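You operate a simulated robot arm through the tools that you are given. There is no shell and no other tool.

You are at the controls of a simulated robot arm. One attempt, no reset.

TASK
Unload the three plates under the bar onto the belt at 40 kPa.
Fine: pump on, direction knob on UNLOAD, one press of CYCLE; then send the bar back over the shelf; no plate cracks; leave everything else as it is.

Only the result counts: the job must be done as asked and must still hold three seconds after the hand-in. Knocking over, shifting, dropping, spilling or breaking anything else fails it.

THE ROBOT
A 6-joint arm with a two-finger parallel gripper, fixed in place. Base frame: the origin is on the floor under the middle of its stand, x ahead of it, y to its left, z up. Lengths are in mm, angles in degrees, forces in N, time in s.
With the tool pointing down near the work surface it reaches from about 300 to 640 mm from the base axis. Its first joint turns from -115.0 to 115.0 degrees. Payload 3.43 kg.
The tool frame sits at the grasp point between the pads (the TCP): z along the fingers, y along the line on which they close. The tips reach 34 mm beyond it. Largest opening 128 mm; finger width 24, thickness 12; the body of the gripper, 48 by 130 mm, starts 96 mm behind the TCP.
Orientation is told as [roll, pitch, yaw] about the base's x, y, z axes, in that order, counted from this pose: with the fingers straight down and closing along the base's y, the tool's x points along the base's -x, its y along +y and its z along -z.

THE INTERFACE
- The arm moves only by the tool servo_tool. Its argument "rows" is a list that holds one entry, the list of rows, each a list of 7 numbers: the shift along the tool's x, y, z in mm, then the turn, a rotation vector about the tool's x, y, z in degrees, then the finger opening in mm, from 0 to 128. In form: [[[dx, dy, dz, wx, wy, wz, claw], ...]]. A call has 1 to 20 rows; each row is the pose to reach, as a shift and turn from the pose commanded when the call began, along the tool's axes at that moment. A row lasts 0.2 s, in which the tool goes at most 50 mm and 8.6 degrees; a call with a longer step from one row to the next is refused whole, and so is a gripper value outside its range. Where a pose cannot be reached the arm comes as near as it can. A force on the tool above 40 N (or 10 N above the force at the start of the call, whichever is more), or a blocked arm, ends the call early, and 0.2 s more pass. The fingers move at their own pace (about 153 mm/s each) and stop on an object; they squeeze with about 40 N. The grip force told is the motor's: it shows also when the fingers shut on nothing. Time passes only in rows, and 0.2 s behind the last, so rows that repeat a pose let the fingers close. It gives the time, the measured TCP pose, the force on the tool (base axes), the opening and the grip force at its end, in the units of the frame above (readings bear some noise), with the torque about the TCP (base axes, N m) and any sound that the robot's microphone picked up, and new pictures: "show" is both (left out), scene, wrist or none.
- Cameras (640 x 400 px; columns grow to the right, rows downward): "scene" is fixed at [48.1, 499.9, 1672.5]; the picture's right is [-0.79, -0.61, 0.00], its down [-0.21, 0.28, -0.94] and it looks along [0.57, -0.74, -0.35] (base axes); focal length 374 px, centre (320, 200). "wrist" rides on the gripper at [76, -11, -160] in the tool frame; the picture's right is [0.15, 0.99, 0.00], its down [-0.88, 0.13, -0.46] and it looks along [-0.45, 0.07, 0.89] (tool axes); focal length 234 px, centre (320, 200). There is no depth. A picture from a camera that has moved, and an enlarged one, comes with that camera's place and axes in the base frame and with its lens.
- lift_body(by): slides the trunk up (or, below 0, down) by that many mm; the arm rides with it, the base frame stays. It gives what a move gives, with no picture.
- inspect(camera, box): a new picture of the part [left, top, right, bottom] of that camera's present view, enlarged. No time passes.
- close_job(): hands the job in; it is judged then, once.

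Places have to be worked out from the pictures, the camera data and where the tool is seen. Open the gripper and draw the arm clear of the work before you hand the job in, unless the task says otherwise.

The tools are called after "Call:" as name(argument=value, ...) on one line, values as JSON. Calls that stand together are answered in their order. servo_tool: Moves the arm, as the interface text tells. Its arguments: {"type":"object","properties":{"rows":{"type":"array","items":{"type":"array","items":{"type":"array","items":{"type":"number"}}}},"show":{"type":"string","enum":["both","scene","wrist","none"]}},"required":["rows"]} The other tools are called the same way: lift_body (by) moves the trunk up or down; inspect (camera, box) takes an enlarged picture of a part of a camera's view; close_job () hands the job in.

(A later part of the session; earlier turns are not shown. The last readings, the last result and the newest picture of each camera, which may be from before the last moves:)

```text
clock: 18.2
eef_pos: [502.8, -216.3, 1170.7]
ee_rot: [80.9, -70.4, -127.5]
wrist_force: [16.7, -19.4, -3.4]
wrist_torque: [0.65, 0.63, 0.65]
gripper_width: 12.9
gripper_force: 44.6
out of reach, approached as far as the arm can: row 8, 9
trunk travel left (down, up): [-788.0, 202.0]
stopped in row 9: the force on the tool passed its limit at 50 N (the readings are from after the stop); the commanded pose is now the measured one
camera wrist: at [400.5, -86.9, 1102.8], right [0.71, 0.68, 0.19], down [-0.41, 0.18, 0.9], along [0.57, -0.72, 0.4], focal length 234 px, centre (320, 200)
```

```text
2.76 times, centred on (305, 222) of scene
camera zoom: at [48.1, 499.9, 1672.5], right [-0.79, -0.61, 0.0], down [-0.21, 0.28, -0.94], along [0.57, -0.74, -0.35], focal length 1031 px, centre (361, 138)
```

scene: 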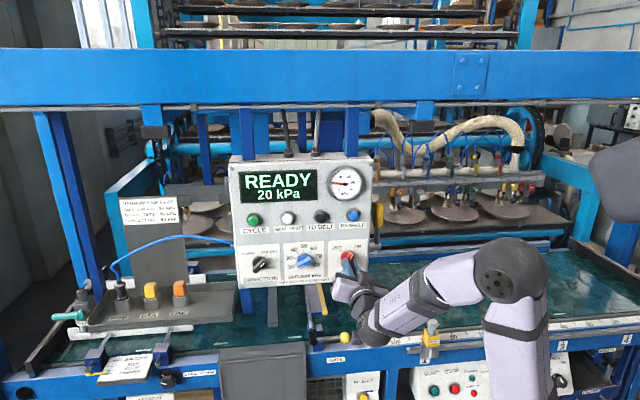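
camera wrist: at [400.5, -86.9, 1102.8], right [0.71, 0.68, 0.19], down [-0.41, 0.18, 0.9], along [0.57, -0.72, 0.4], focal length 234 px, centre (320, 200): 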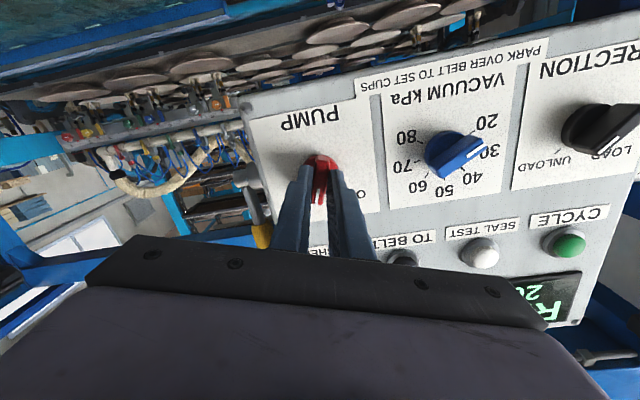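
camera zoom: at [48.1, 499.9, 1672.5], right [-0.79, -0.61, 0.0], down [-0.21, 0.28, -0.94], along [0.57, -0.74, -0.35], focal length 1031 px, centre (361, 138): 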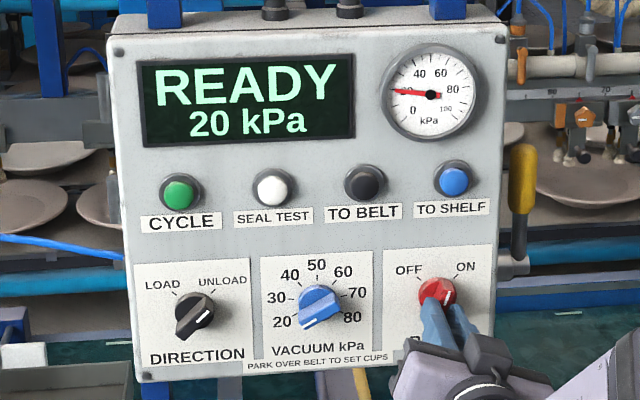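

The display reads READY, 20 kPa: the pump is on, though a joint limit stopped the turn a little early. I release the knob and back off straight, then check where it settles.

Call:
servo_tool(rows=[[[0, 0, 0, 0, 0, 0, 50], [0, 0, 0, 0, 0, 0, 50], [0, 0, 0, 0, 0, 0, 50]]])

Call:
inspect(camera="scene", box=[305, 230, 385, 295])

Call:
inspect(camera="wrist", box=[240, 110, 400, 210])

```text
clock: 19.0
eef_pos: [500.4, -211.6, 1174.0]
ee_rot: [82.4, -70.5, -128.7]
wrist_force: [0.4, -0.6, 0.5]
wrist_torque: [0.02, 0.0, -0.01]
gripper_width: 49.9
gripper_force: 0.1
trunk travel left (down, up): [-788.0, 202.0]
camera wrist: at [396.9, -83.6, 1104.9], right [0.71, 0.68, 0.19], down [-0.41, 0.18, 0.89], along [0.57, -0.71, 0.41], focal length 234 px, centre (320, 200)
```

scene: 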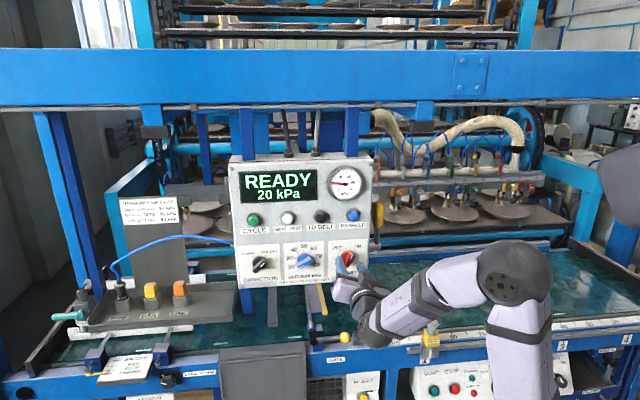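
wrist: 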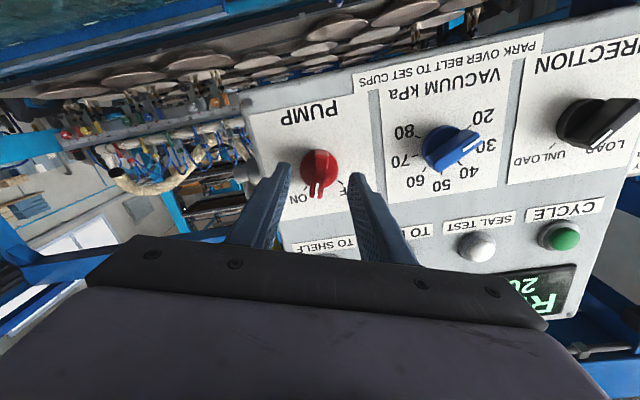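

```text
6.15 times, centred on (345, 262) of scene
camera zoom: at [48.1, 499.9, 1672.5], right [-0.79, -0.61, 0.0], down [-0.21, 0.28, -0.94], along [0.57, -0.74, -0.35], focal length 2300 px, centre (166, -185)
```

zoom: 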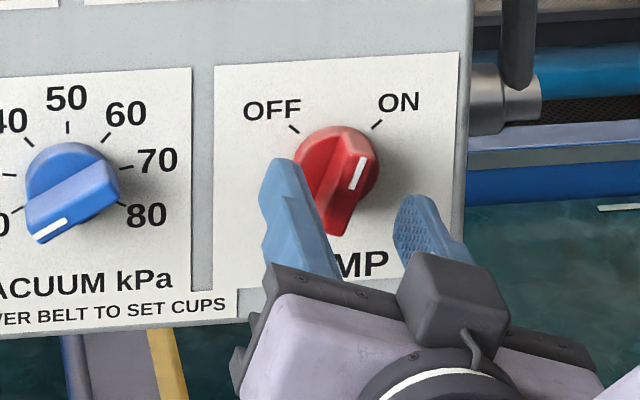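

```text
4.00 times, centred on (320, 160) of wrist
camera zoom: at [396.9, -83.6, 1104.9], right [0.71, 0.68, 0.19], down [-0.41, 0.18, 0.89], along [0.57, -0.71, 0.41], focal length 937 px, centre (320, 360)
```

zoom: 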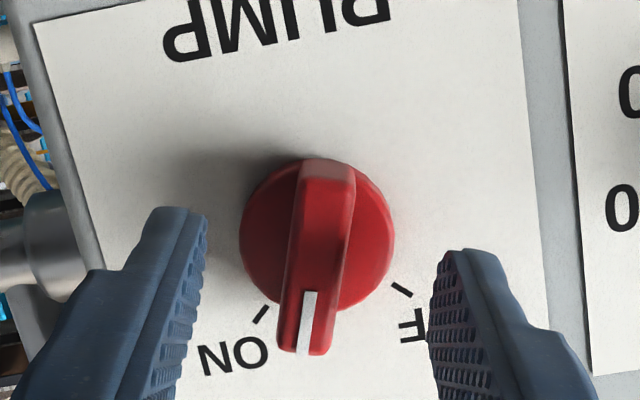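

The knob stays about 20° past vertical toward ON (it has no snap), and the pump runs. To set it fully on the ON mark I'll nudge the pointer end: jaws at 30 mm, tool moved up 22 mm, then the left finger pushes the pointer to the right about 6 mm.

Call:
servo_tool(rows=[[[0, 0, 0, 0, 0, 0, 30], [-11, 0, 0, 0, 0, 0, 30], [-22, 0, 0, 0, 0, 0, 30], [-22, -5, 0, 0, 0, 0, 30], [-22, -8, 0, 0, 0, 0, 30], [-22, -10, 0, 0, 0, 0, 30], [-22, -12, 0, 0, 0, 0, 30], [-22, -13.5, 0, 0, 0, 0, 30], [-22, -14.5, 0, 0, 0, 0, 30]]])

Call:
inspect(camera="scene", box=[305, 230, 385, 295])

Call:
inspect(camera="wrist", box=[240, 110, 400, 210])

```text
clock: 21.0
eef_pos: [482.6, -225.6, 1190.0]
ee_rot: [82.6, -70.4, -128.9]
wrist_force: [0.5, 0.8, 3.3]
wrist_torque: [-0.05, -0.1, 0.01]
gripper_width: 30.8
gripper_force: 1.1
trunk travel left (down, up): [-788.0, 202.0]
camera wrist: at [381.7, -98.0, 1121.2], right [0.71, 0.68, 0.19], down [-0.41, 0.18, 0.89], along [0.57, -0.71, 0.41], focal length 234 px, centre (320, 200)
```

scene: 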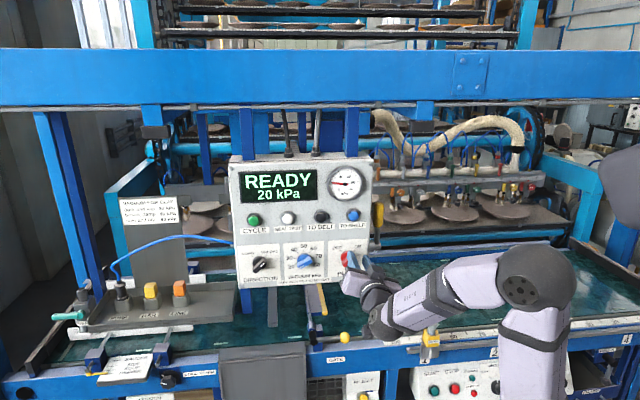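
wrist: 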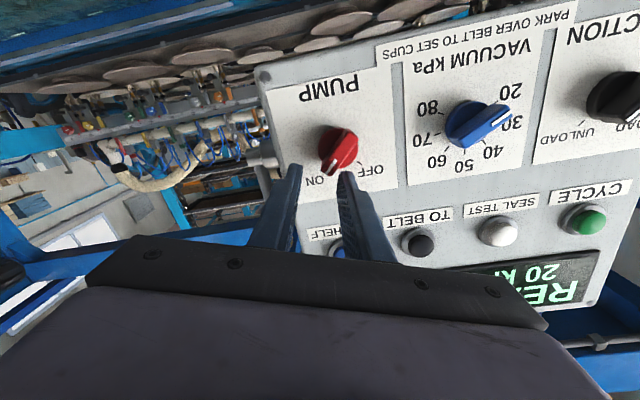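

```text
6.15 times, centred on (345, 262) of scene
camera zoom: at [48.1, 499.9, 1672.5], right [-0.79, -0.61, 0.0], down [-0.21, 0.28, -0.94], along [0.57, -0.74, -0.35], focal length 2300 px, centre (166, -185)
```

zoom: 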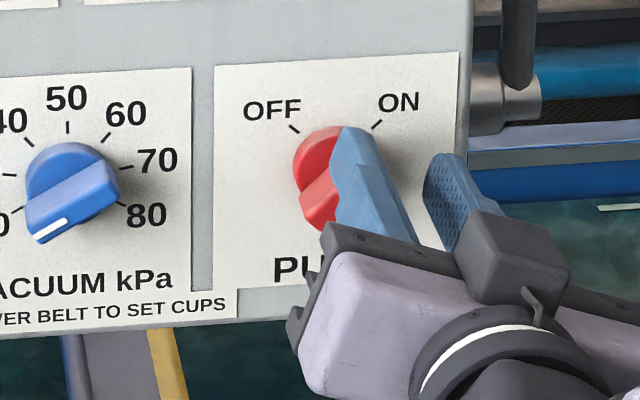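

```text
4.00 times, centred on (320, 160) of wrist
camera zoom: at [381.7, -98.0, 1121.2], right [0.71, 0.68, 0.19], down [-0.41, 0.18, 0.89], along [0.57, -0.71, 0.41], focal length 937 px, centre (320, 360)
```

zoom: 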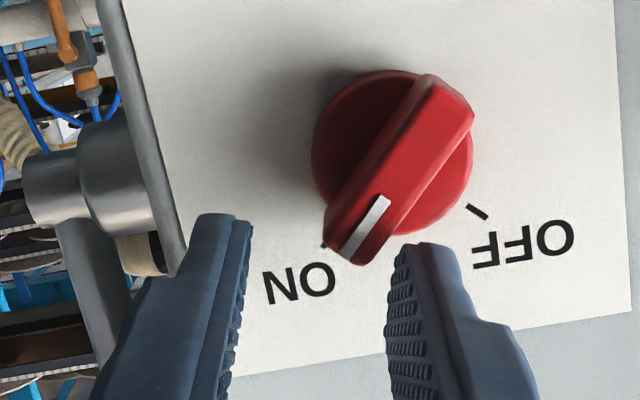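

The pump knob now points at the ON mark and the display stays READY at 20 kPa. I retract straight back, then slide over to the vacuum knob while rolling back to the -45° jaw angle.

Call:
servo_tool(rows=[[[0, 0, -13, 0, 0, 0, 30], [0, 0, -26, 0, 0, 0, 30], [7.3, 13, -26.4, -0.06, -0.3, -7.15, 40], [14.6, 26, -26.8, -0.1, -0.6, -14.3, 50], [21.9, 39, -27.2, -0.17, -0.9, -21.4, 50], [29.2, 52, -27.6, -0.2, -1.2, -28.6, 50], [36.6, 65, -28, -0.3, -1.55, -35.7, 50], [43.9, 78.1, -28.5, -0.3, -1.9, -42.9, 50], [51.2, 91.1, -28.9, -0.4, -2.2, -50, 50], [58.5, 104.1, -29.3, -0.45, -2.5, -57.2, 50], [65.8, 117.1, -29.7, -0.5, -2.8, -64.3, 50]]])

Call:
inspect(camera="scene", box=[225, 150, 385, 295])

```text
clock: 23.4
eef_pos: [559.2, -112.0, 1168.8]
ee_rot: [-90.0, -45.0, 45.1]
wrist_force: [1.0, 0.5, -0.5]
wrist_torque: [0.0, 0.04, -0.01]
gripper_width: 49.9
gripper_force: 0.1
trunk travel left (down, up): [-788.0, 202.0]
camera wrist: at [402.5, -42.9, 1122.9], right [0.42, 0.42, -0.8], down [0.18, 0.83, 0.53], along [0.89, -0.37, 0.27], focal length 234 px, centre (320, 200)
```

scene: 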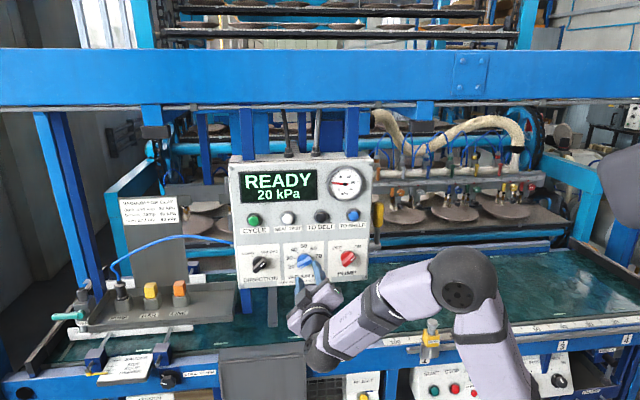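
wrist: 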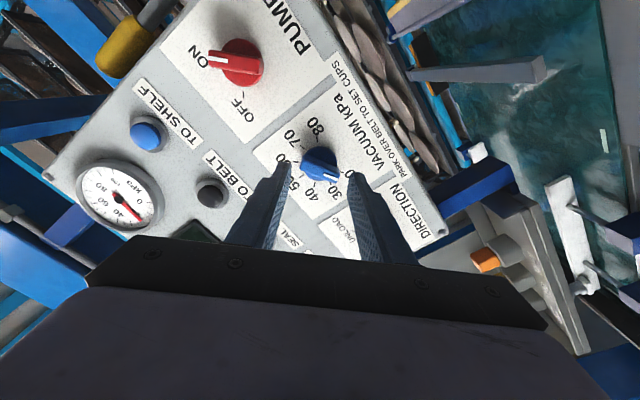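

```text
2.76 times, centred on (305, 222) of scene
camera zoom: at [48.1, 499.9, 1672.5], right [-0.79, -0.61, 0.0], down [-0.21, 0.28, -0.94], along [0.57, -0.74, -0.35], focal length 1031 px, centre (361, 138)
```

zoom: 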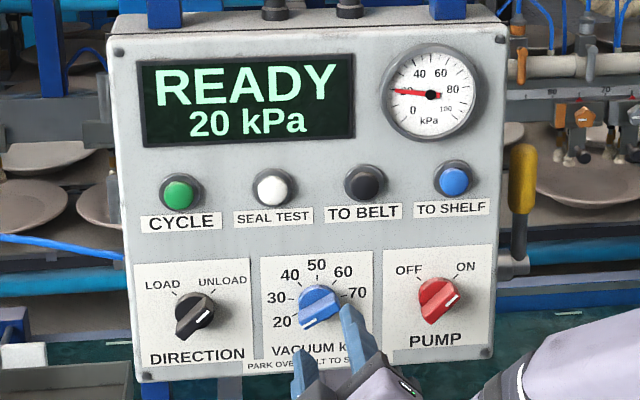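

Pump ON and direction UNLOAD are confirmed. I roll the tool a further -75° here, clear of the panel, so the jaws fit the vacuum knob at its 20 kPa position.

Call:
servo_tool(rows=[[[0, 0, 0, 0, 0, -8.4, 50], [0, 0, 0, 0, 0, -16.7, 50], [0, 0, 0, 0, 0, -25, 50], [0, 0, 0, 0, 0, -33.4, 50], [0, 0, 0, 0, 0, -41.7, 50], [0, 0, 0, 0, 0, -50, 50], [0, 0, 0, 0, 0, -58.4, 50], [0, 0, 0, 0, 0, -66.7, 50], [0, 0, 0, 0, 0, -75, 50], [0, 0, 0, 0, 0, -75, 50]]])

Call:
inspect(camera="wrist", box=[240, 90, 400, 190])

```text
clock: 25.6
eef_pos: [558.4, -112.2, 1166.9]
ee_rot: [-89.9, 30.0, 45.2]
wrist_force: [0.8, -0.2, -0.1]
wrist_torque: [0.01, -0.01, 0.0]
gripper_width: 49.9
gripper_force: 0.1
trunk travel left (down, up): [-788.0, 202.0]
camera wrist: at [402.9, -41.7, 1215.0], right [-0.44, -0.44, -0.78], down [0.17, 0.82, -0.55], along [0.88, -0.37, -0.28], focal length 234 px, centre (320, 200)
```

scene: 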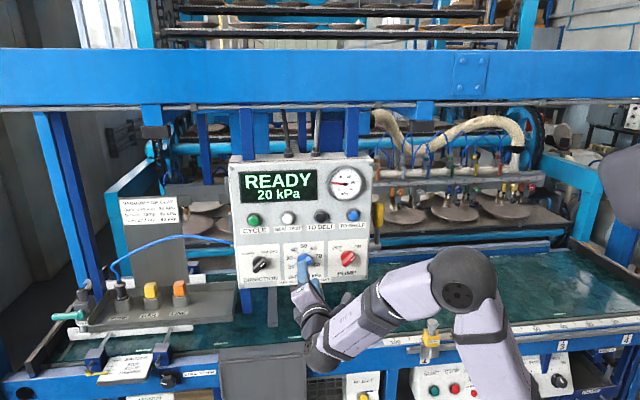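
wrist: 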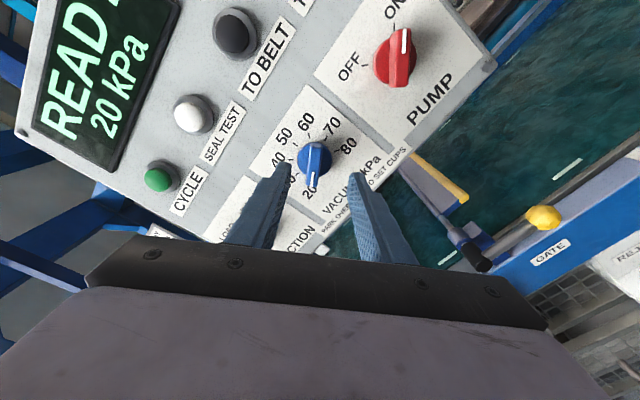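

```text
4.00 times, centred on (320, 140) of wrist
camera zoom: at [402.9, -41.7, 1215.0], right [-0.44, -0.44, -0.78], down [0.17, 0.82, -0.55], along [0.88, -0.37, -0.28], focal length 937 px, centre (320, 440)
```

zoom: 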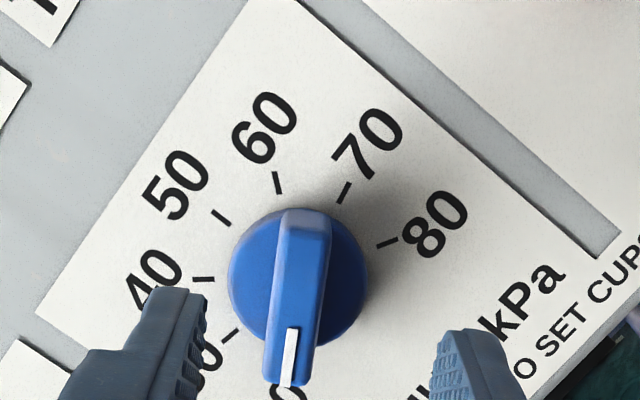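

This roll is reachable. The knob is offset about (+2.5, -5.8) mm in the tool frame; I correct that and advance 33 mm to straddle it, then verify.

Call:
servo_tool(rows=[[[1, -3, 6, 0, 0, 0, 50], [2.5, -5.8, 12, 0, 0, 0, 50], [2.5, -5.8, 24, 0, 0, 0, 50], [2.5, -5.8, 33, 0, 0, 0, 50], [2.5, -5.8, 33, 0, 0, 0, 50]]], show="wrist")

Call:
inspect(camera="wrist", box=[240, 130, 400, 230])

```text
clock: 26.8
eef_pos: [581.5, -134.4, 1174.0]
ee_rot: [-89.9, 29.9, 45.3]
wrist_force: [0.2, -0.2, 0.3]
wrist_torque: [0.0, -0.03, -0.01]
gripper_width: 50.2
gripper_force: 0.2
trunk travel left (down, up): [-788.0, 202.0]
camera wrist: at [427.2, -62.8, 1220.5], right [-0.44, -0.44, -0.78], down [0.17, 0.82, -0.55], along [0.88, -0.37, -0.28], focal length 234 px, centre (320, 200)
```

wrist: 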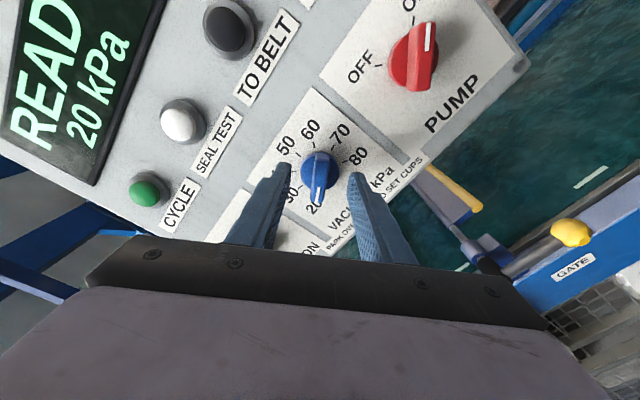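

```text
4.00 times, centred on (320, 180) of wrist
camera zoom: at [427.2, -62.8, 1220.5], right [-0.44, -0.44, -0.78], down [0.17, 0.82, -0.55], along [0.88, -0.37, -0.28], focal length 937 px, centre (320, 280)
```

zoom: 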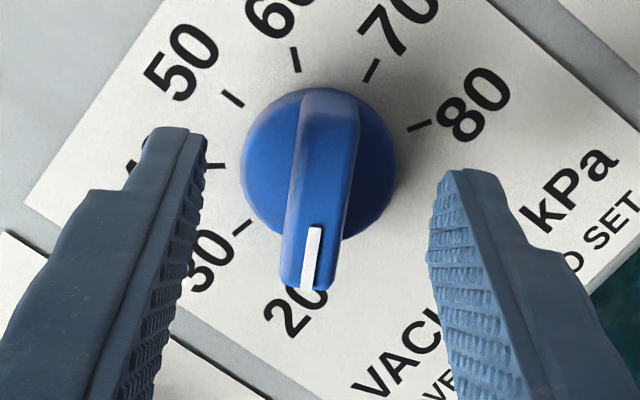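

The bar is centred between the jaws and well aligned. I make a small x correction, advance 2 mm and close.

Call:
servo_tool(rows=[[[2.5, 0, 2, 0, 0, 0, 50], [2.5, 0, 2, 0, 0, 0, 0], [2.5, 0, 2, 0, 0, 0, 0], [2.5, 0, 2, 0, 0, 0, 0]]], show="wrist")

```text
clock: 27.8
eef_pos: [582.0, -137.7, 1173.6]
ee_rot: [-89.8, 29.8, 45.1]
wrist_force: [-0.4, 0.2, -0.3]
wrist_torque: [-0.02, 0.01, -0.11]
gripper_width: 13.1
gripper_force: 44.8
trunk travel left (down, up): [-788.0, 202.0]
camera wrist: at [426.9, -66.3, 1222.0], right [-0.44, -0.44, -0.79], down [0.17, 0.82, -0.55], along [0.88, -0.37, -0.28], focal length 234 px, centre (320, 200)
```

wrist: 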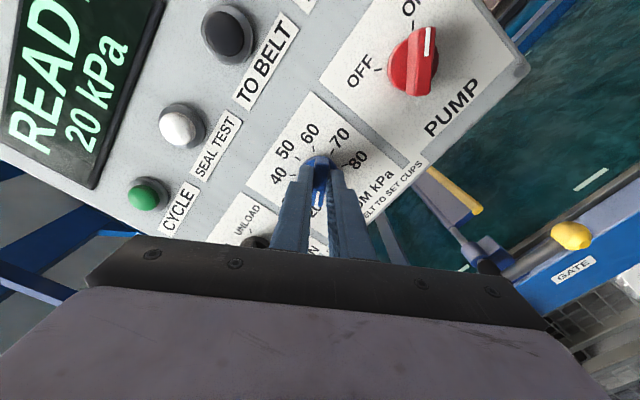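

Gripped with hardly any side force. I turn it 72° clockwise first and then read the display before trimming.

Call:
servo_tool(rows=[[[0, 0, 0, 0, 0, 8, 0], [0, 0, 0, 0, 0, 16, 0], [0, 0, 0, 0, 0, 24, 0], [0, 0, 0, 0, 0, 32, 0], [0, 0, 0, 0, 0, 40, 0], [0, 0, 0, 0, 0, 48, 0], [0, 0, 0, 0, 0, 56, 0], [0, 0, 0, 0, 0, 64, 0], [0, 0, 0, 0, 0, 72, 0], [0, 0, 0, 0, 0, 72, 0]]])

Call:
inspect(camera="scene", box=[225, 150, 385, 295])

Call:
inspect(camera="wrist", box=[240, 110, 400, 210])

```text
clock: 30.0
eef_pos: [582.8, -137.1, 1168.6]
ee_rot: [-88.8, -41.8, 44.7]
wrist_force: [-7.9, 4.9, -29.7]
wrist_torque: [-0.02, 0.08, 0.51]
gripper_width: 12.6
gripper_force: 44.8
trunk travel left (down, up): [-788.0, 202.0]
camera wrist: at [424.1, -68.7, 1128.5], right [0.38, 0.4, -0.83], down [0.2, 0.84, 0.5], along [0.9, -0.36, 0.24], focal length 234 px, centre (320, 200)
```

scene: 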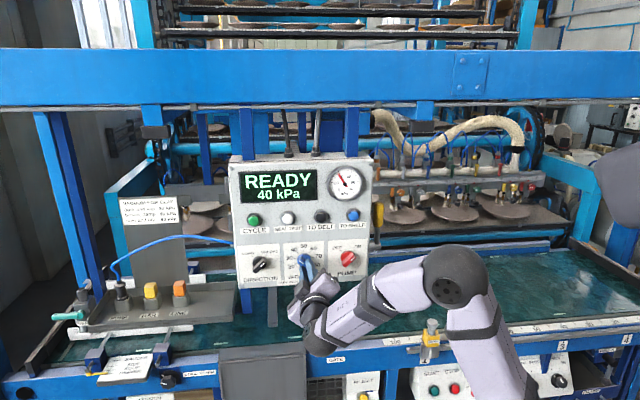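
wrist: 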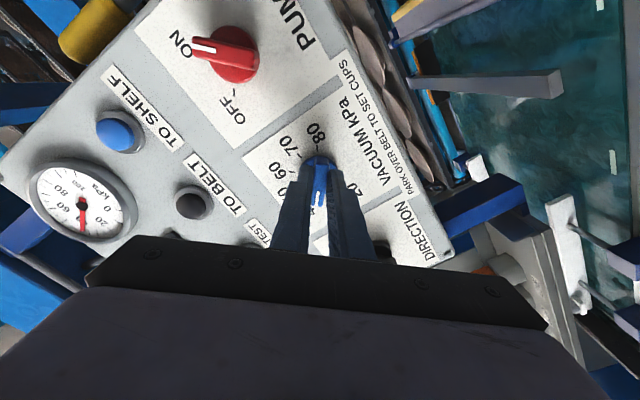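

```text
2.76 times, centred on (305, 222) of scene
camera zoom: at [48.1, 499.9, 1672.5], right [-0.79, -0.61, 0.0], down [-0.21, 0.28, -0.94], along [0.57, -0.74, -0.35], focal length 1031 px, centre (361, 138)
```

zoom: 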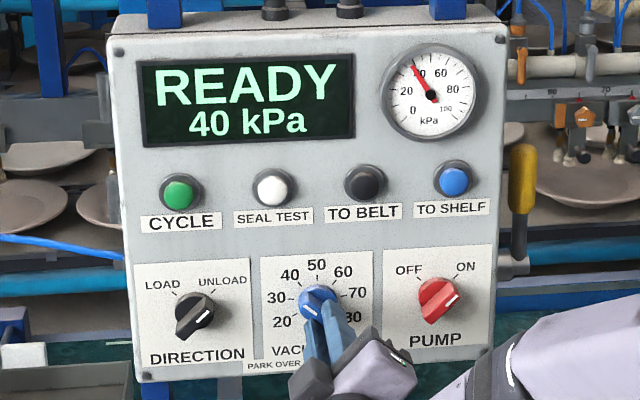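

```text
4.00 times, centred on (320, 160) of wrist
camera zoom: at [424.1, -68.7, 1128.5], right [0.38, 0.4, -0.83], down [0.2, 0.84, 0.5], along [0.9, -0.36, 0.24], focal length 937 px, centre (320, 360)
```

zoom: 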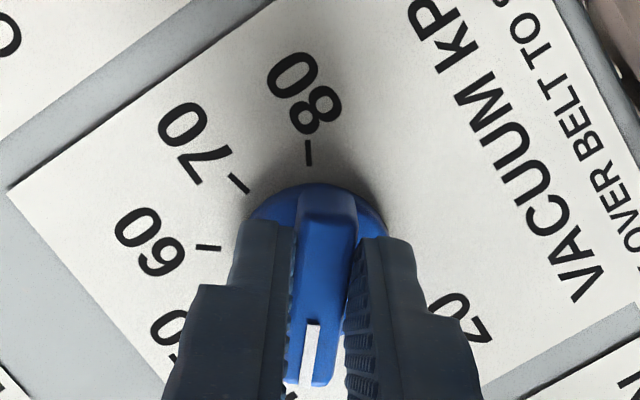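

The display already reads 40 kPa, though the dial pointer should be about 8° short of the 40 tick. I turn a further 4° and see whether the reading moves.

Call:
servo_tool(rows=[[[0, 0, 0, 0, 0, 2, 0], [0, 0, 0, 0, 0, 4, 0], [0, 0, 0, 0, 0, 4, 0]]])

Call:
inspect(camera="scene", box=[225, 150, 385, 295])

```text
clock: 30.8
eef_pos: [582.5, -136.5, 1168.1]
ee_rot: [-88.6, -45.8, 44.5]
wrist_force: [-8.4, 6.9, -30.0]
wrist_torque: [0.07, 0.18, 0.31]
gripper_width: 12.7
gripper_force: 45.1
trunk travel left (down, up): [-788.0, 202.0]
camera wrist: at [426.4, -66.2, 1124.1], right [0.42, 0.44, -0.8], down [0.18, 0.82, 0.55], along [0.89, -0.37, 0.26], focal length 234 px, centre (320, 200)
```

scene: 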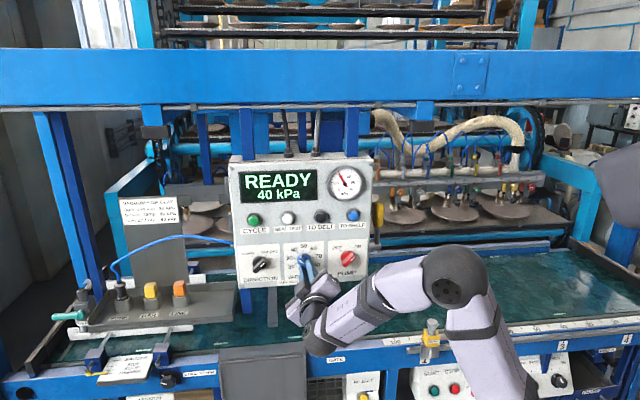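
wrist: 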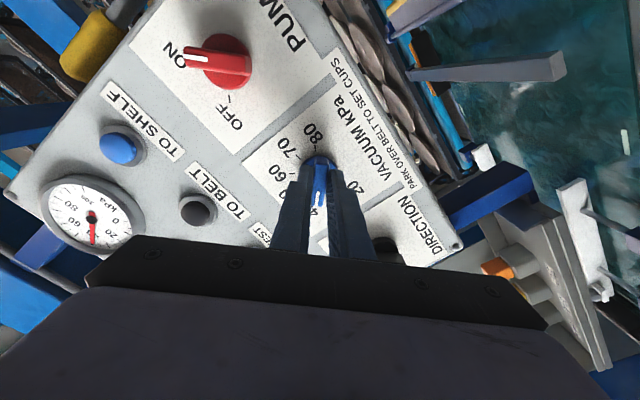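

```text
2.76 times, centred on (305, 222) of scene
camera zoom: at [48.1, 499.9, 1672.5], right [-0.79, -0.61, 0.0], down [-0.21, 0.28, -0.94], along [0.57, -0.74, -0.35], focal length 1031 px, centre (361, 138)
```

zoom: 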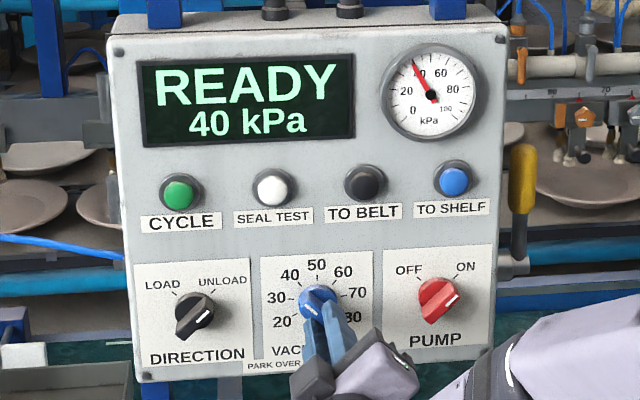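

Still 40 kPa, so the reading is stepped; I turn the last 4° to sit right on the 40 tick, then release and back off to check.

Call:
servo_tool(rows=[[[0, 0, 0, 0, 0, 2, 0], [0, 0, 0, 0, 0, 4, 0], [0, 0, 0, 0, 0, 4, 50], [0, 0, 0, 0, 0, 4, 50], [0, 0, 0, 0, 0, 4, 50], [0, 0, -15, 0, 0, 4, 50], [0, 0, -30, 0, 0, 4, 50], [0, 0, -36, 0, 0, 4, 50]]])

Call:
inspect(camera="scene", box=[225, 150, 385, 295])

Call:
inspect(camera="wrist", box=[240, 90, 400, 190])

```text
clock: 32.6
eef_pos: [556.3, -112.6, 1175.3]
ee_rot: [-90.0, -50.1, 45.2]
wrist_force: [-0.9, -0.3, 0.3]
wrist_torque: [0.0, 0.02, 0.03]
gripper_width: 50.0
gripper_force: 0.1
trunk travel left (down, up): [-788.0, 202.0]
camera wrist: at [403.1, -39.6, 1123.4], right [0.47, 0.47, -0.75], down [0.14, 0.79, 0.59], along [0.87, -0.39, 0.3], focal length 234 px, centre (320, 200)
```

scene: 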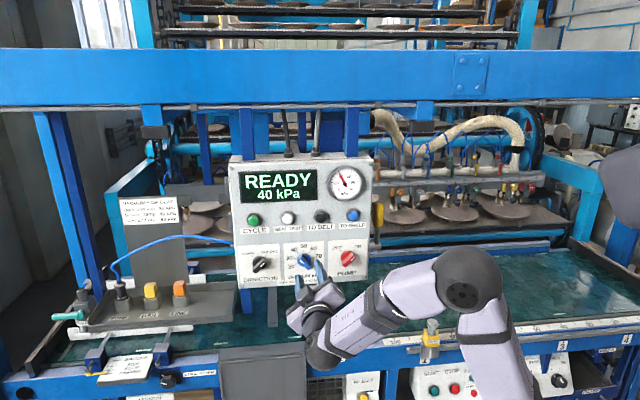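
wrist: 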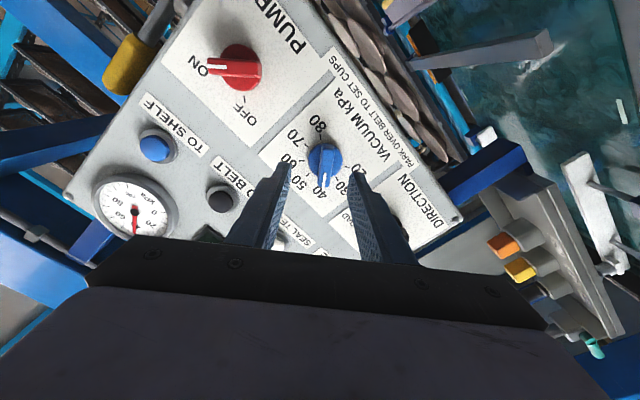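

```text
2.76 times, centred on (305, 222) of scene
camera zoom: at [48.1, 499.9, 1672.5], right [-0.79, -0.61, 0.0], down [-0.21, 0.28, -0.94], along [0.57, -0.74, -0.35], focal length 1031 px, centre (361, 138)
```

zoom: 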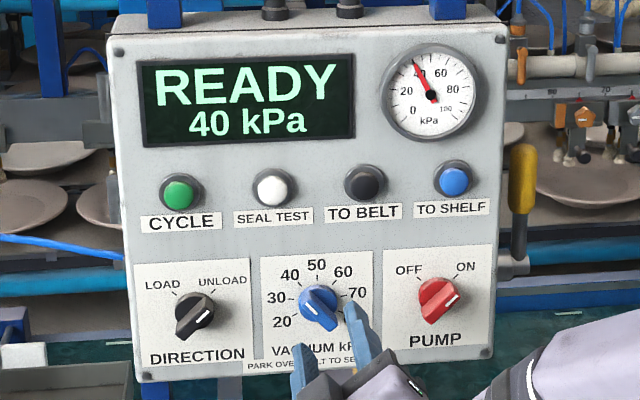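

```text
4.00 times, centred on (320, 140) of wrist
camera zoom: at [403.1, -39.6, 1123.4], right [0.47, 0.47, -0.75], down [0.14, 0.79, 0.59], along [0.87, -0.39, 0.3], focal length 937 px, centre (320, 440)
```

zoom: 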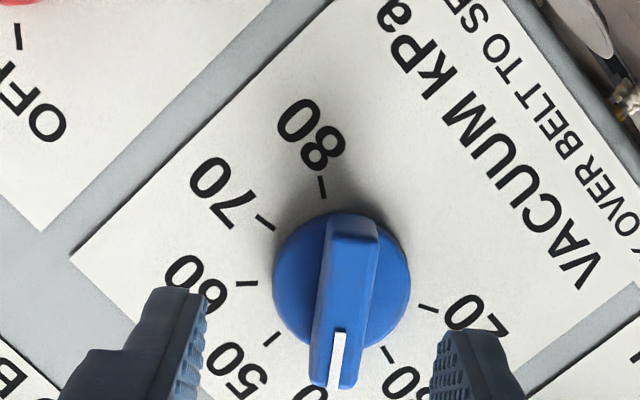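

All three knobs are set: UNLOAD, 40 kPa, ON, display READY. I close the fingers and move up to in front of the CYCLE button (judged at about z 1303, right above the direction knob), 90 mm off the face.

Call:
servo_tool(rows=[[[-36, 3.3, -2, 0, 0, 0, 0], [-72, 6.6, -4, 0, 0, 0, 0], [-108, 10, -5, 0, 0, 0, 0], [-144, 13.3, -6, 0, 0, 0, 0], [-180.4, 16.6, -7.5, 0, 0, 0, 0], [-180.4, 16.6, -7.5, 0, 0, 0, 0]]])

Call:
inspect(camera="wrist", box=[240, 90, 400, 190])

```text
clock: 34.0
eef_pos: [641.4, -16.9, 1304.3]
ee_rot: [-90.0, -50.2, 45.2]
wrist_force: [-0.2, -0.1, -0.6]
wrist_torque: [0.0, 0.03, 0.05]
gripper_width: 0.0
gripper_force: 32.8
trunk travel left (down, up): [-788.0, 202.0]
camera wrist: at [488.6, 56.3, 1253.4], right [0.47, 0.47, -0.75], down [0.15, 0.79, 0.59], along [0.87, -0.39, 0.3], focal length 234 px, centre (320, 200)
```

scene: 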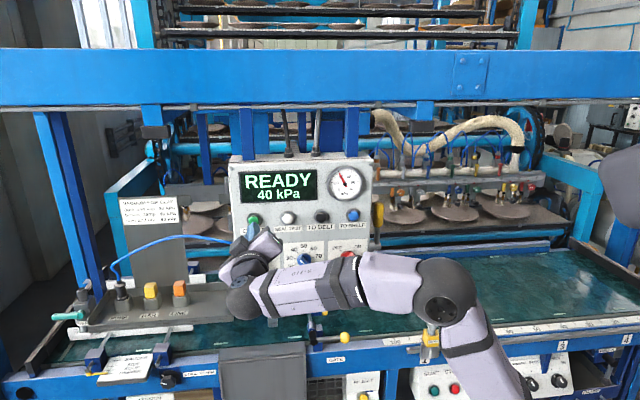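
wrist: 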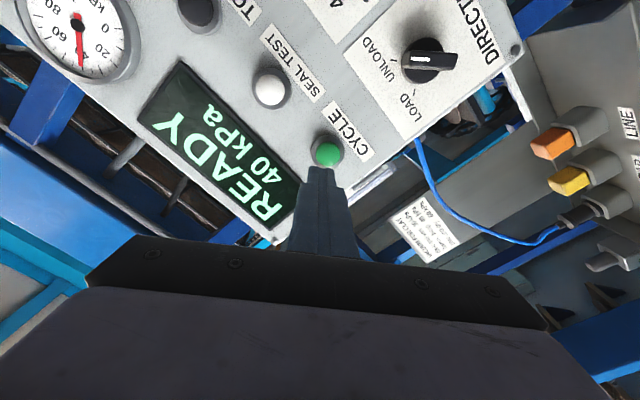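

```text
4.00 times, centred on (320, 140) of wrist
camera zoom: at [488.6, 56.3, 1253.4], right [0.47, 0.47, -0.75], down [0.15, 0.79, 0.59], along [0.87, -0.39, 0.3], focal length 937 px, centre (320, 440)
```

zoom: 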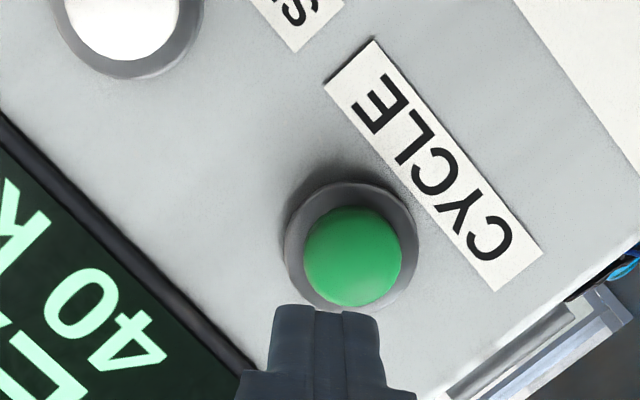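

The green cap lies at about (+10.7, +7.2) mm from the tool axis. I correct laterally and advance 26 mm, leaving roughly 10 mm to the cap, then look again.

Call:
servo_tool(rows=[[[5, 3.5, 8, 0, 0, 0, 0], [10.7, 7.2, 18, 0, 0, 0, 0], [10.7, 7.2, 26, 0, 0, 0, 0], [10.7, 7.2, 26, 0, 0, 0, 0]]])

Call:
inspect(camera="wrist", box=[240, 110, 400, 210])

Call:
inspect(camera="scene", box=[225, 180, 325, 260])

```text
clock: 35.0
eef_pos: [659.0, -37.3, 1289.7]
ee_rot: [-89.9, -50.1, 45.1]
wrist_force: [0.5, 0.0, -0.1]
wrist_torque: [0.02, 0.02, 0.01]
gripper_width: 0.0
gripper_force: 33.3
trunk travel left (down, up): [-788.0, 202.0]
camera wrist: at [506.2, 36.0, 1239.0], right [0.47, 0.47, -0.75], down [0.14, 0.79, 0.59], along [0.87, -0.39, 0.3], focal length 234 px, centre (320, 200)
```

scene: 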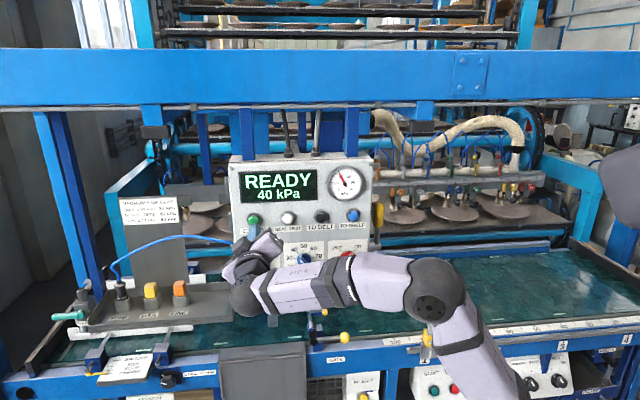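
wrist: 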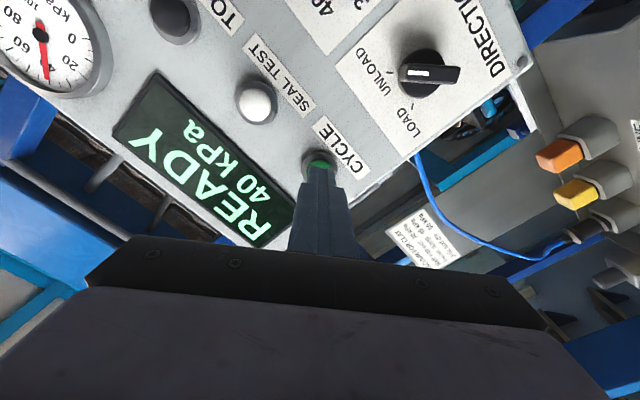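

```text
4.00 times, centred on (320, 160) of wrist
camera zoom: at [506.2, 36.0, 1239.0], right [0.47, 0.47, -0.75], down [0.14, 0.79, 0.59], along [0.87, -0.39, 0.3], focal length 937 px, centre (320, 360)
```

zoom: 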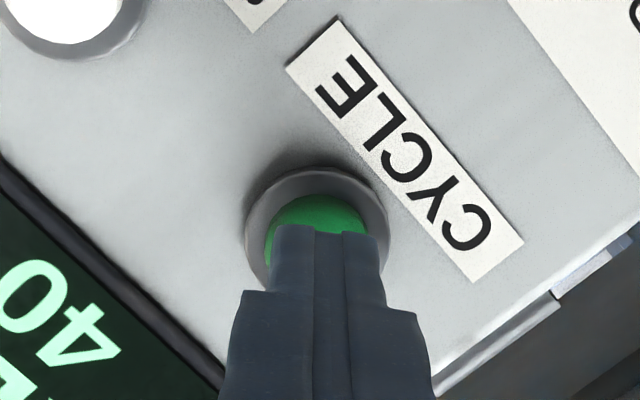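

```text
5.00 times, centred on (275, 220) of scene
camera zoom: at [48.1, 499.9, 1672.5], right [-0.79, -0.61, 0.0], down [-0.21, 0.28, -0.94], along [0.57, -0.74, -0.35], focal length 1869 px, centre (545, 100)
```

zoom: 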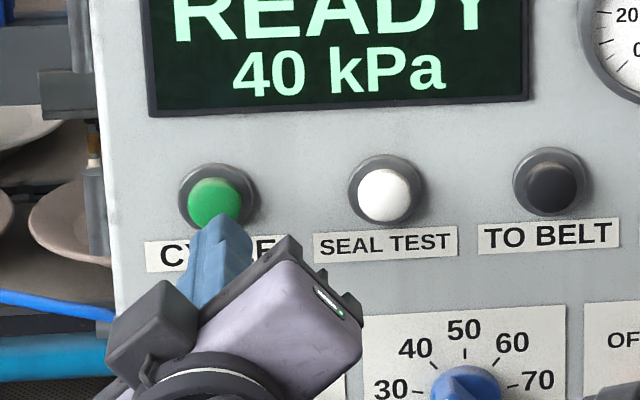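

The tips are centred on the cap within about 1 mm. I press in gently, in small steps, watching force and sound.

Call:
servo_tool(rows=[[[-0.5, 0, 5, 0, 0, 0, 0], [-0.5, 0, 9, 0, 0, 0, 0], [-0.5, 0, 11, 0, 0, 0, 0], [-0.5, 0, 13, 0, 0, 0, 0], [-0.5, 0, 15, 0, 0, 0, 0]]])

Call:
inspect(camera="scene", box=[225, 150, 385, 295])

```text
clock: 36.2
eef_pos: [670.7, -46.6, 1291.5]
ee_rot: [-89.9, -50.0, 45.1]
wrist_force: [1.3, -0.2, 0.6]
wrist_torque: [0.03, 0.04, 0.0]
gripper_width: 0.0
gripper_force: 32.8
trunk travel left (down, up): [-788.0, 202.0]
camera wrist: at [517.2, 26.9, 1239.6], right [0.47, 0.47, -0.75], down [0.14, 0.79, 0.59], along [0.87, -0.39, 0.3], focal length 234 px, centre (320, 200)
```

scene: 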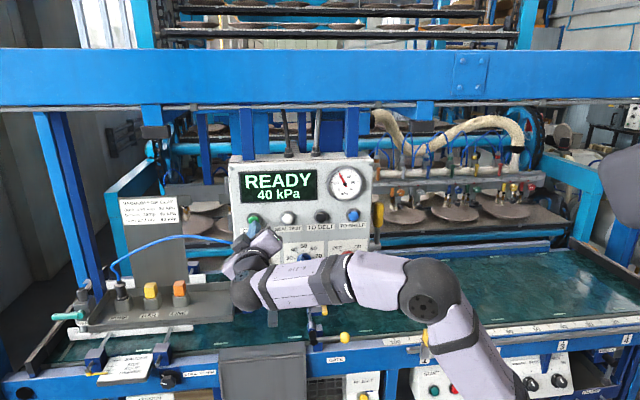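
wrist: 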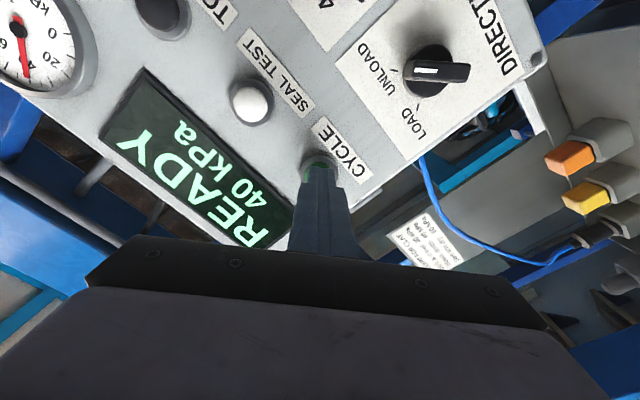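

```text
2.76 times, centred on (305, 222) of scene
camera zoom: at [48.1, 499.9, 1672.5], right [-0.79, -0.61, 0.0], down [-0.21, 0.28, -0.94], along [0.57, -0.74, -0.35], focal length 1031 px, centre (361, 138)
```

zoom: 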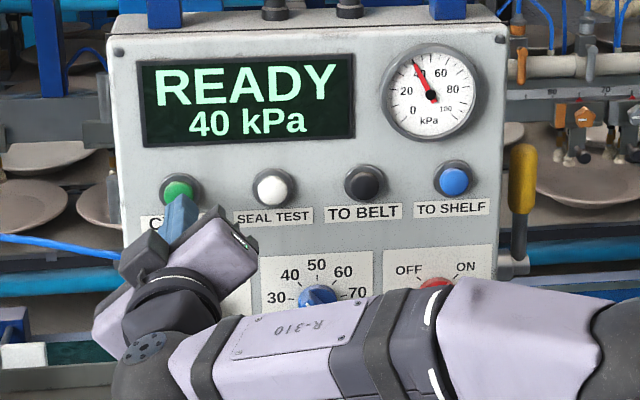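

No contact yet (tips about 14 mm off the face). I look closely, then keep going in small steps.

Call:
inspect(camera="wrist", box=[240, 110, 400, 210])

Call:
inspect(camera="scene", box=[235, 195, 295, 245])

```text
4.00 times, centred on (320, 160) of wrist
camera zoom: at [517.2, 26.9, 1239.6], right [0.47, 0.47, -0.75], down [0.14, 0.79, 0.59], along [0.87, -0.39, 0.3], focal length 937 px, centre (320, 360)
```

zoom: 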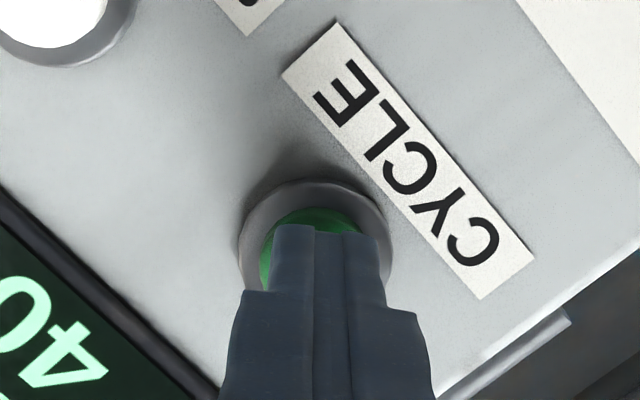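

```text
8.00 times, centred on (265, 220) of scene
camera zoom: at [48.1, 499.9, 1672.5], right [-0.79, -0.61, 0.0], down [-0.21, 0.28, -0.94], along [0.57, -0.74, -0.35], focal length 2990 px, centre (760, 40)
```

zoom: 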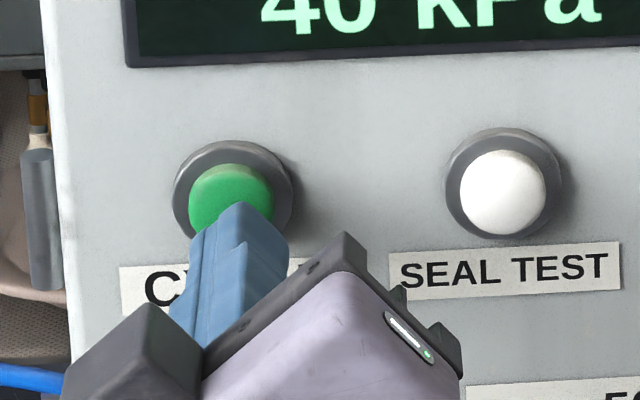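

The tips look within a few mm of the cap. I continue forward in 2 mm steps under the force limit.

Call:
servo_tool(rows=[[[0, 0, 2, 0, 0, 0, 0], [0, 0, 4, 0, 0, 0, 0], [0, 0, 6, 0, 0, 0, 0], [0, 0, 7, 0, 0, 0, 0]]])

Call:
inspect(camera="scene", box=[225, 150, 385, 295])

```text
clock: 37.2
eef_pos: [675.7, -50.2, 1291.7]
ee_rot: [-90.0, -50.0, 45.2]
wrist_force: [-0.4, -0.1, 0.3]
wrist_torque: [-0.03, -0.02, -0.02]
gripper_width: 0.0
gripper_force: 33.1
trunk travel left (down, up): [-788.0, 202.0]
camera wrist: at [521.6, 22.0, 1239.3], right [0.47, 0.47, -0.75], down [0.14, 0.79, 0.59], along [0.87, -0.39, 0.3], focal length 234 px, centre (320, 200)
```

scene: 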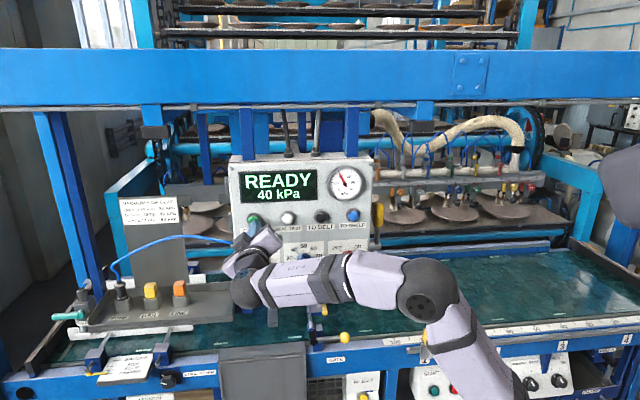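
wrist: 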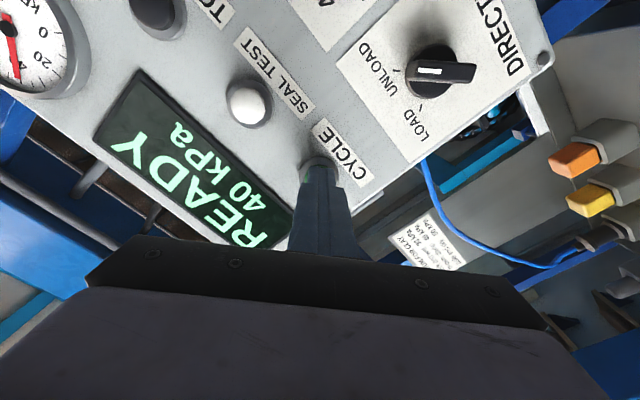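

```text
2.76 times, centred on (305, 222) of scene
camera zoom: at [48.1, 499.9, 1672.5], right [-0.79, -0.61, 0.0], down [-0.21, 0.28, -0.94], along [0.57, -0.74, -0.35], focal length 1031 px, centre (361, 138)
```

zoom: 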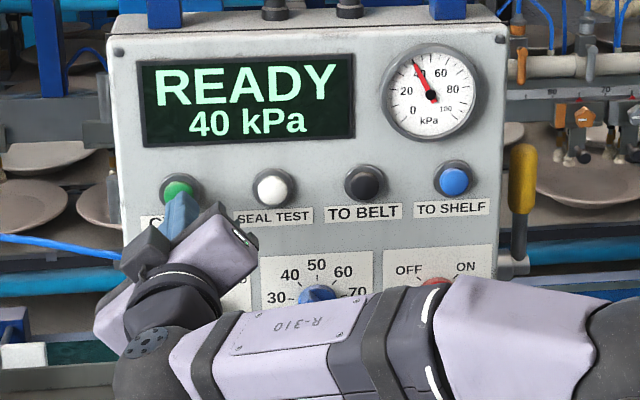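

Still no contact force. I check the tip-to-cap gap in both views before continuing.

Call:
inspect(camera="scene", box=[235, 195, 295, 245])

Call:
inspect(camera="wrist", box=[280, 130, 360, 190])

```text
8.00 times, centred on (265, 220) of scene
camera zoom: at [48.1, 499.9, 1672.5], right [-0.79, -0.61, 0.0], down [-0.21, 0.28, -0.94], along [0.57, -0.74, -0.35], focal length 2990 px, centre (760, 40)
```

zoom: 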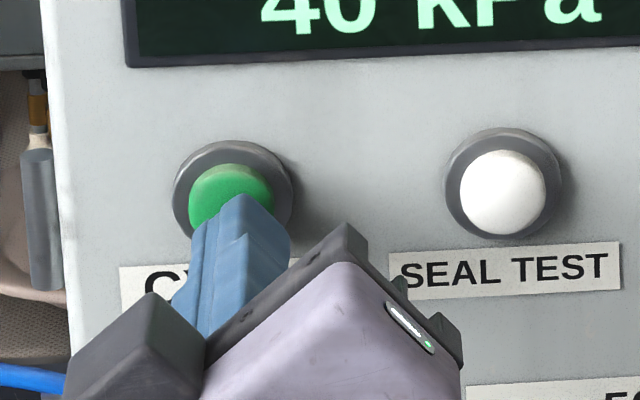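

```text
6.67 times, centred on (320, 160) of wrist
camera zoom: at [521.6, 22.0, 1239.3], right [0.47, 0.47, -0.75], down [0.14, 0.79, 0.59], along [0.87, -0.39, 0.3], focal length 1561 px, centre (320, 467)
```

zoom: 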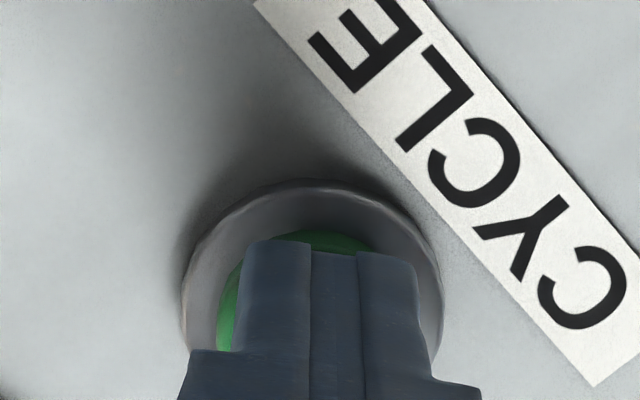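

The tips look almost on the cap now. I continue with finer steps.

Call:
servo_tool(rows=[[[0, 0, 1.5, 0, 0, 0, 0], [0, 0, 3, 0, 0, 0, 0], [0, 0, 4.5, 0, 0, 0, 0]]])

Call:
inspect(camera="scene", box=[225, 150, 325, 250])

```text
clock: 38.0
eef_pos: [677.4, -53.2, 1290.1]
ee_rot: [-89.9, -50.2, 45.2]
wrist_force: [0.7, 1.2, 0.1]
wrist_torque: [-0.02, 0.08, 0.01]
gripper_width: 0.0
gripper_force: 32.7
trunk travel left (down, up): [-788.0, 202.0]
camera wrist: at [524.5, 19.2, 1239.3], right [0.47, 0.47, -0.75], down [0.14, 0.79, 0.59], along [0.87, -0.39, 0.3], focal length 234 px, centre (320, 200)
```

scene: 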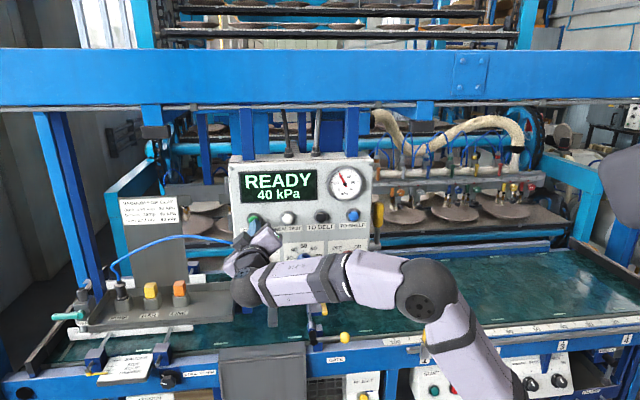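
wrist: 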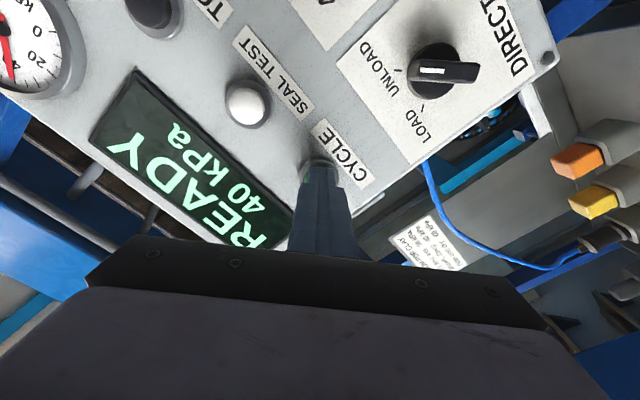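

```text
4.00 times, centred on (275, 200) of scene
camera zoom: at [48.1, 499.9, 1672.5], right [-0.79, -0.61, 0.0], down [-0.21, 0.28, -0.94], along [0.57, -0.74, -0.35], focal length 1495 px, centre (500, 200)
```

zoom: 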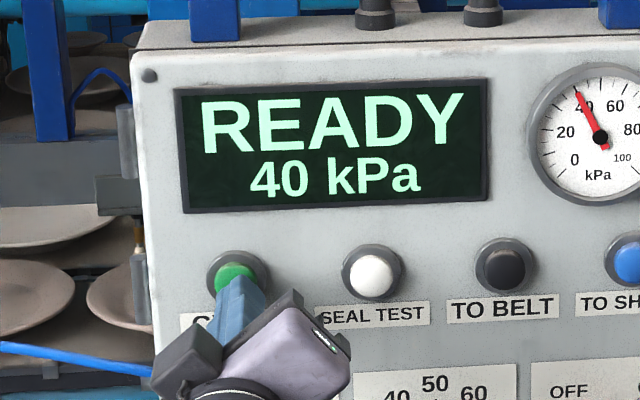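

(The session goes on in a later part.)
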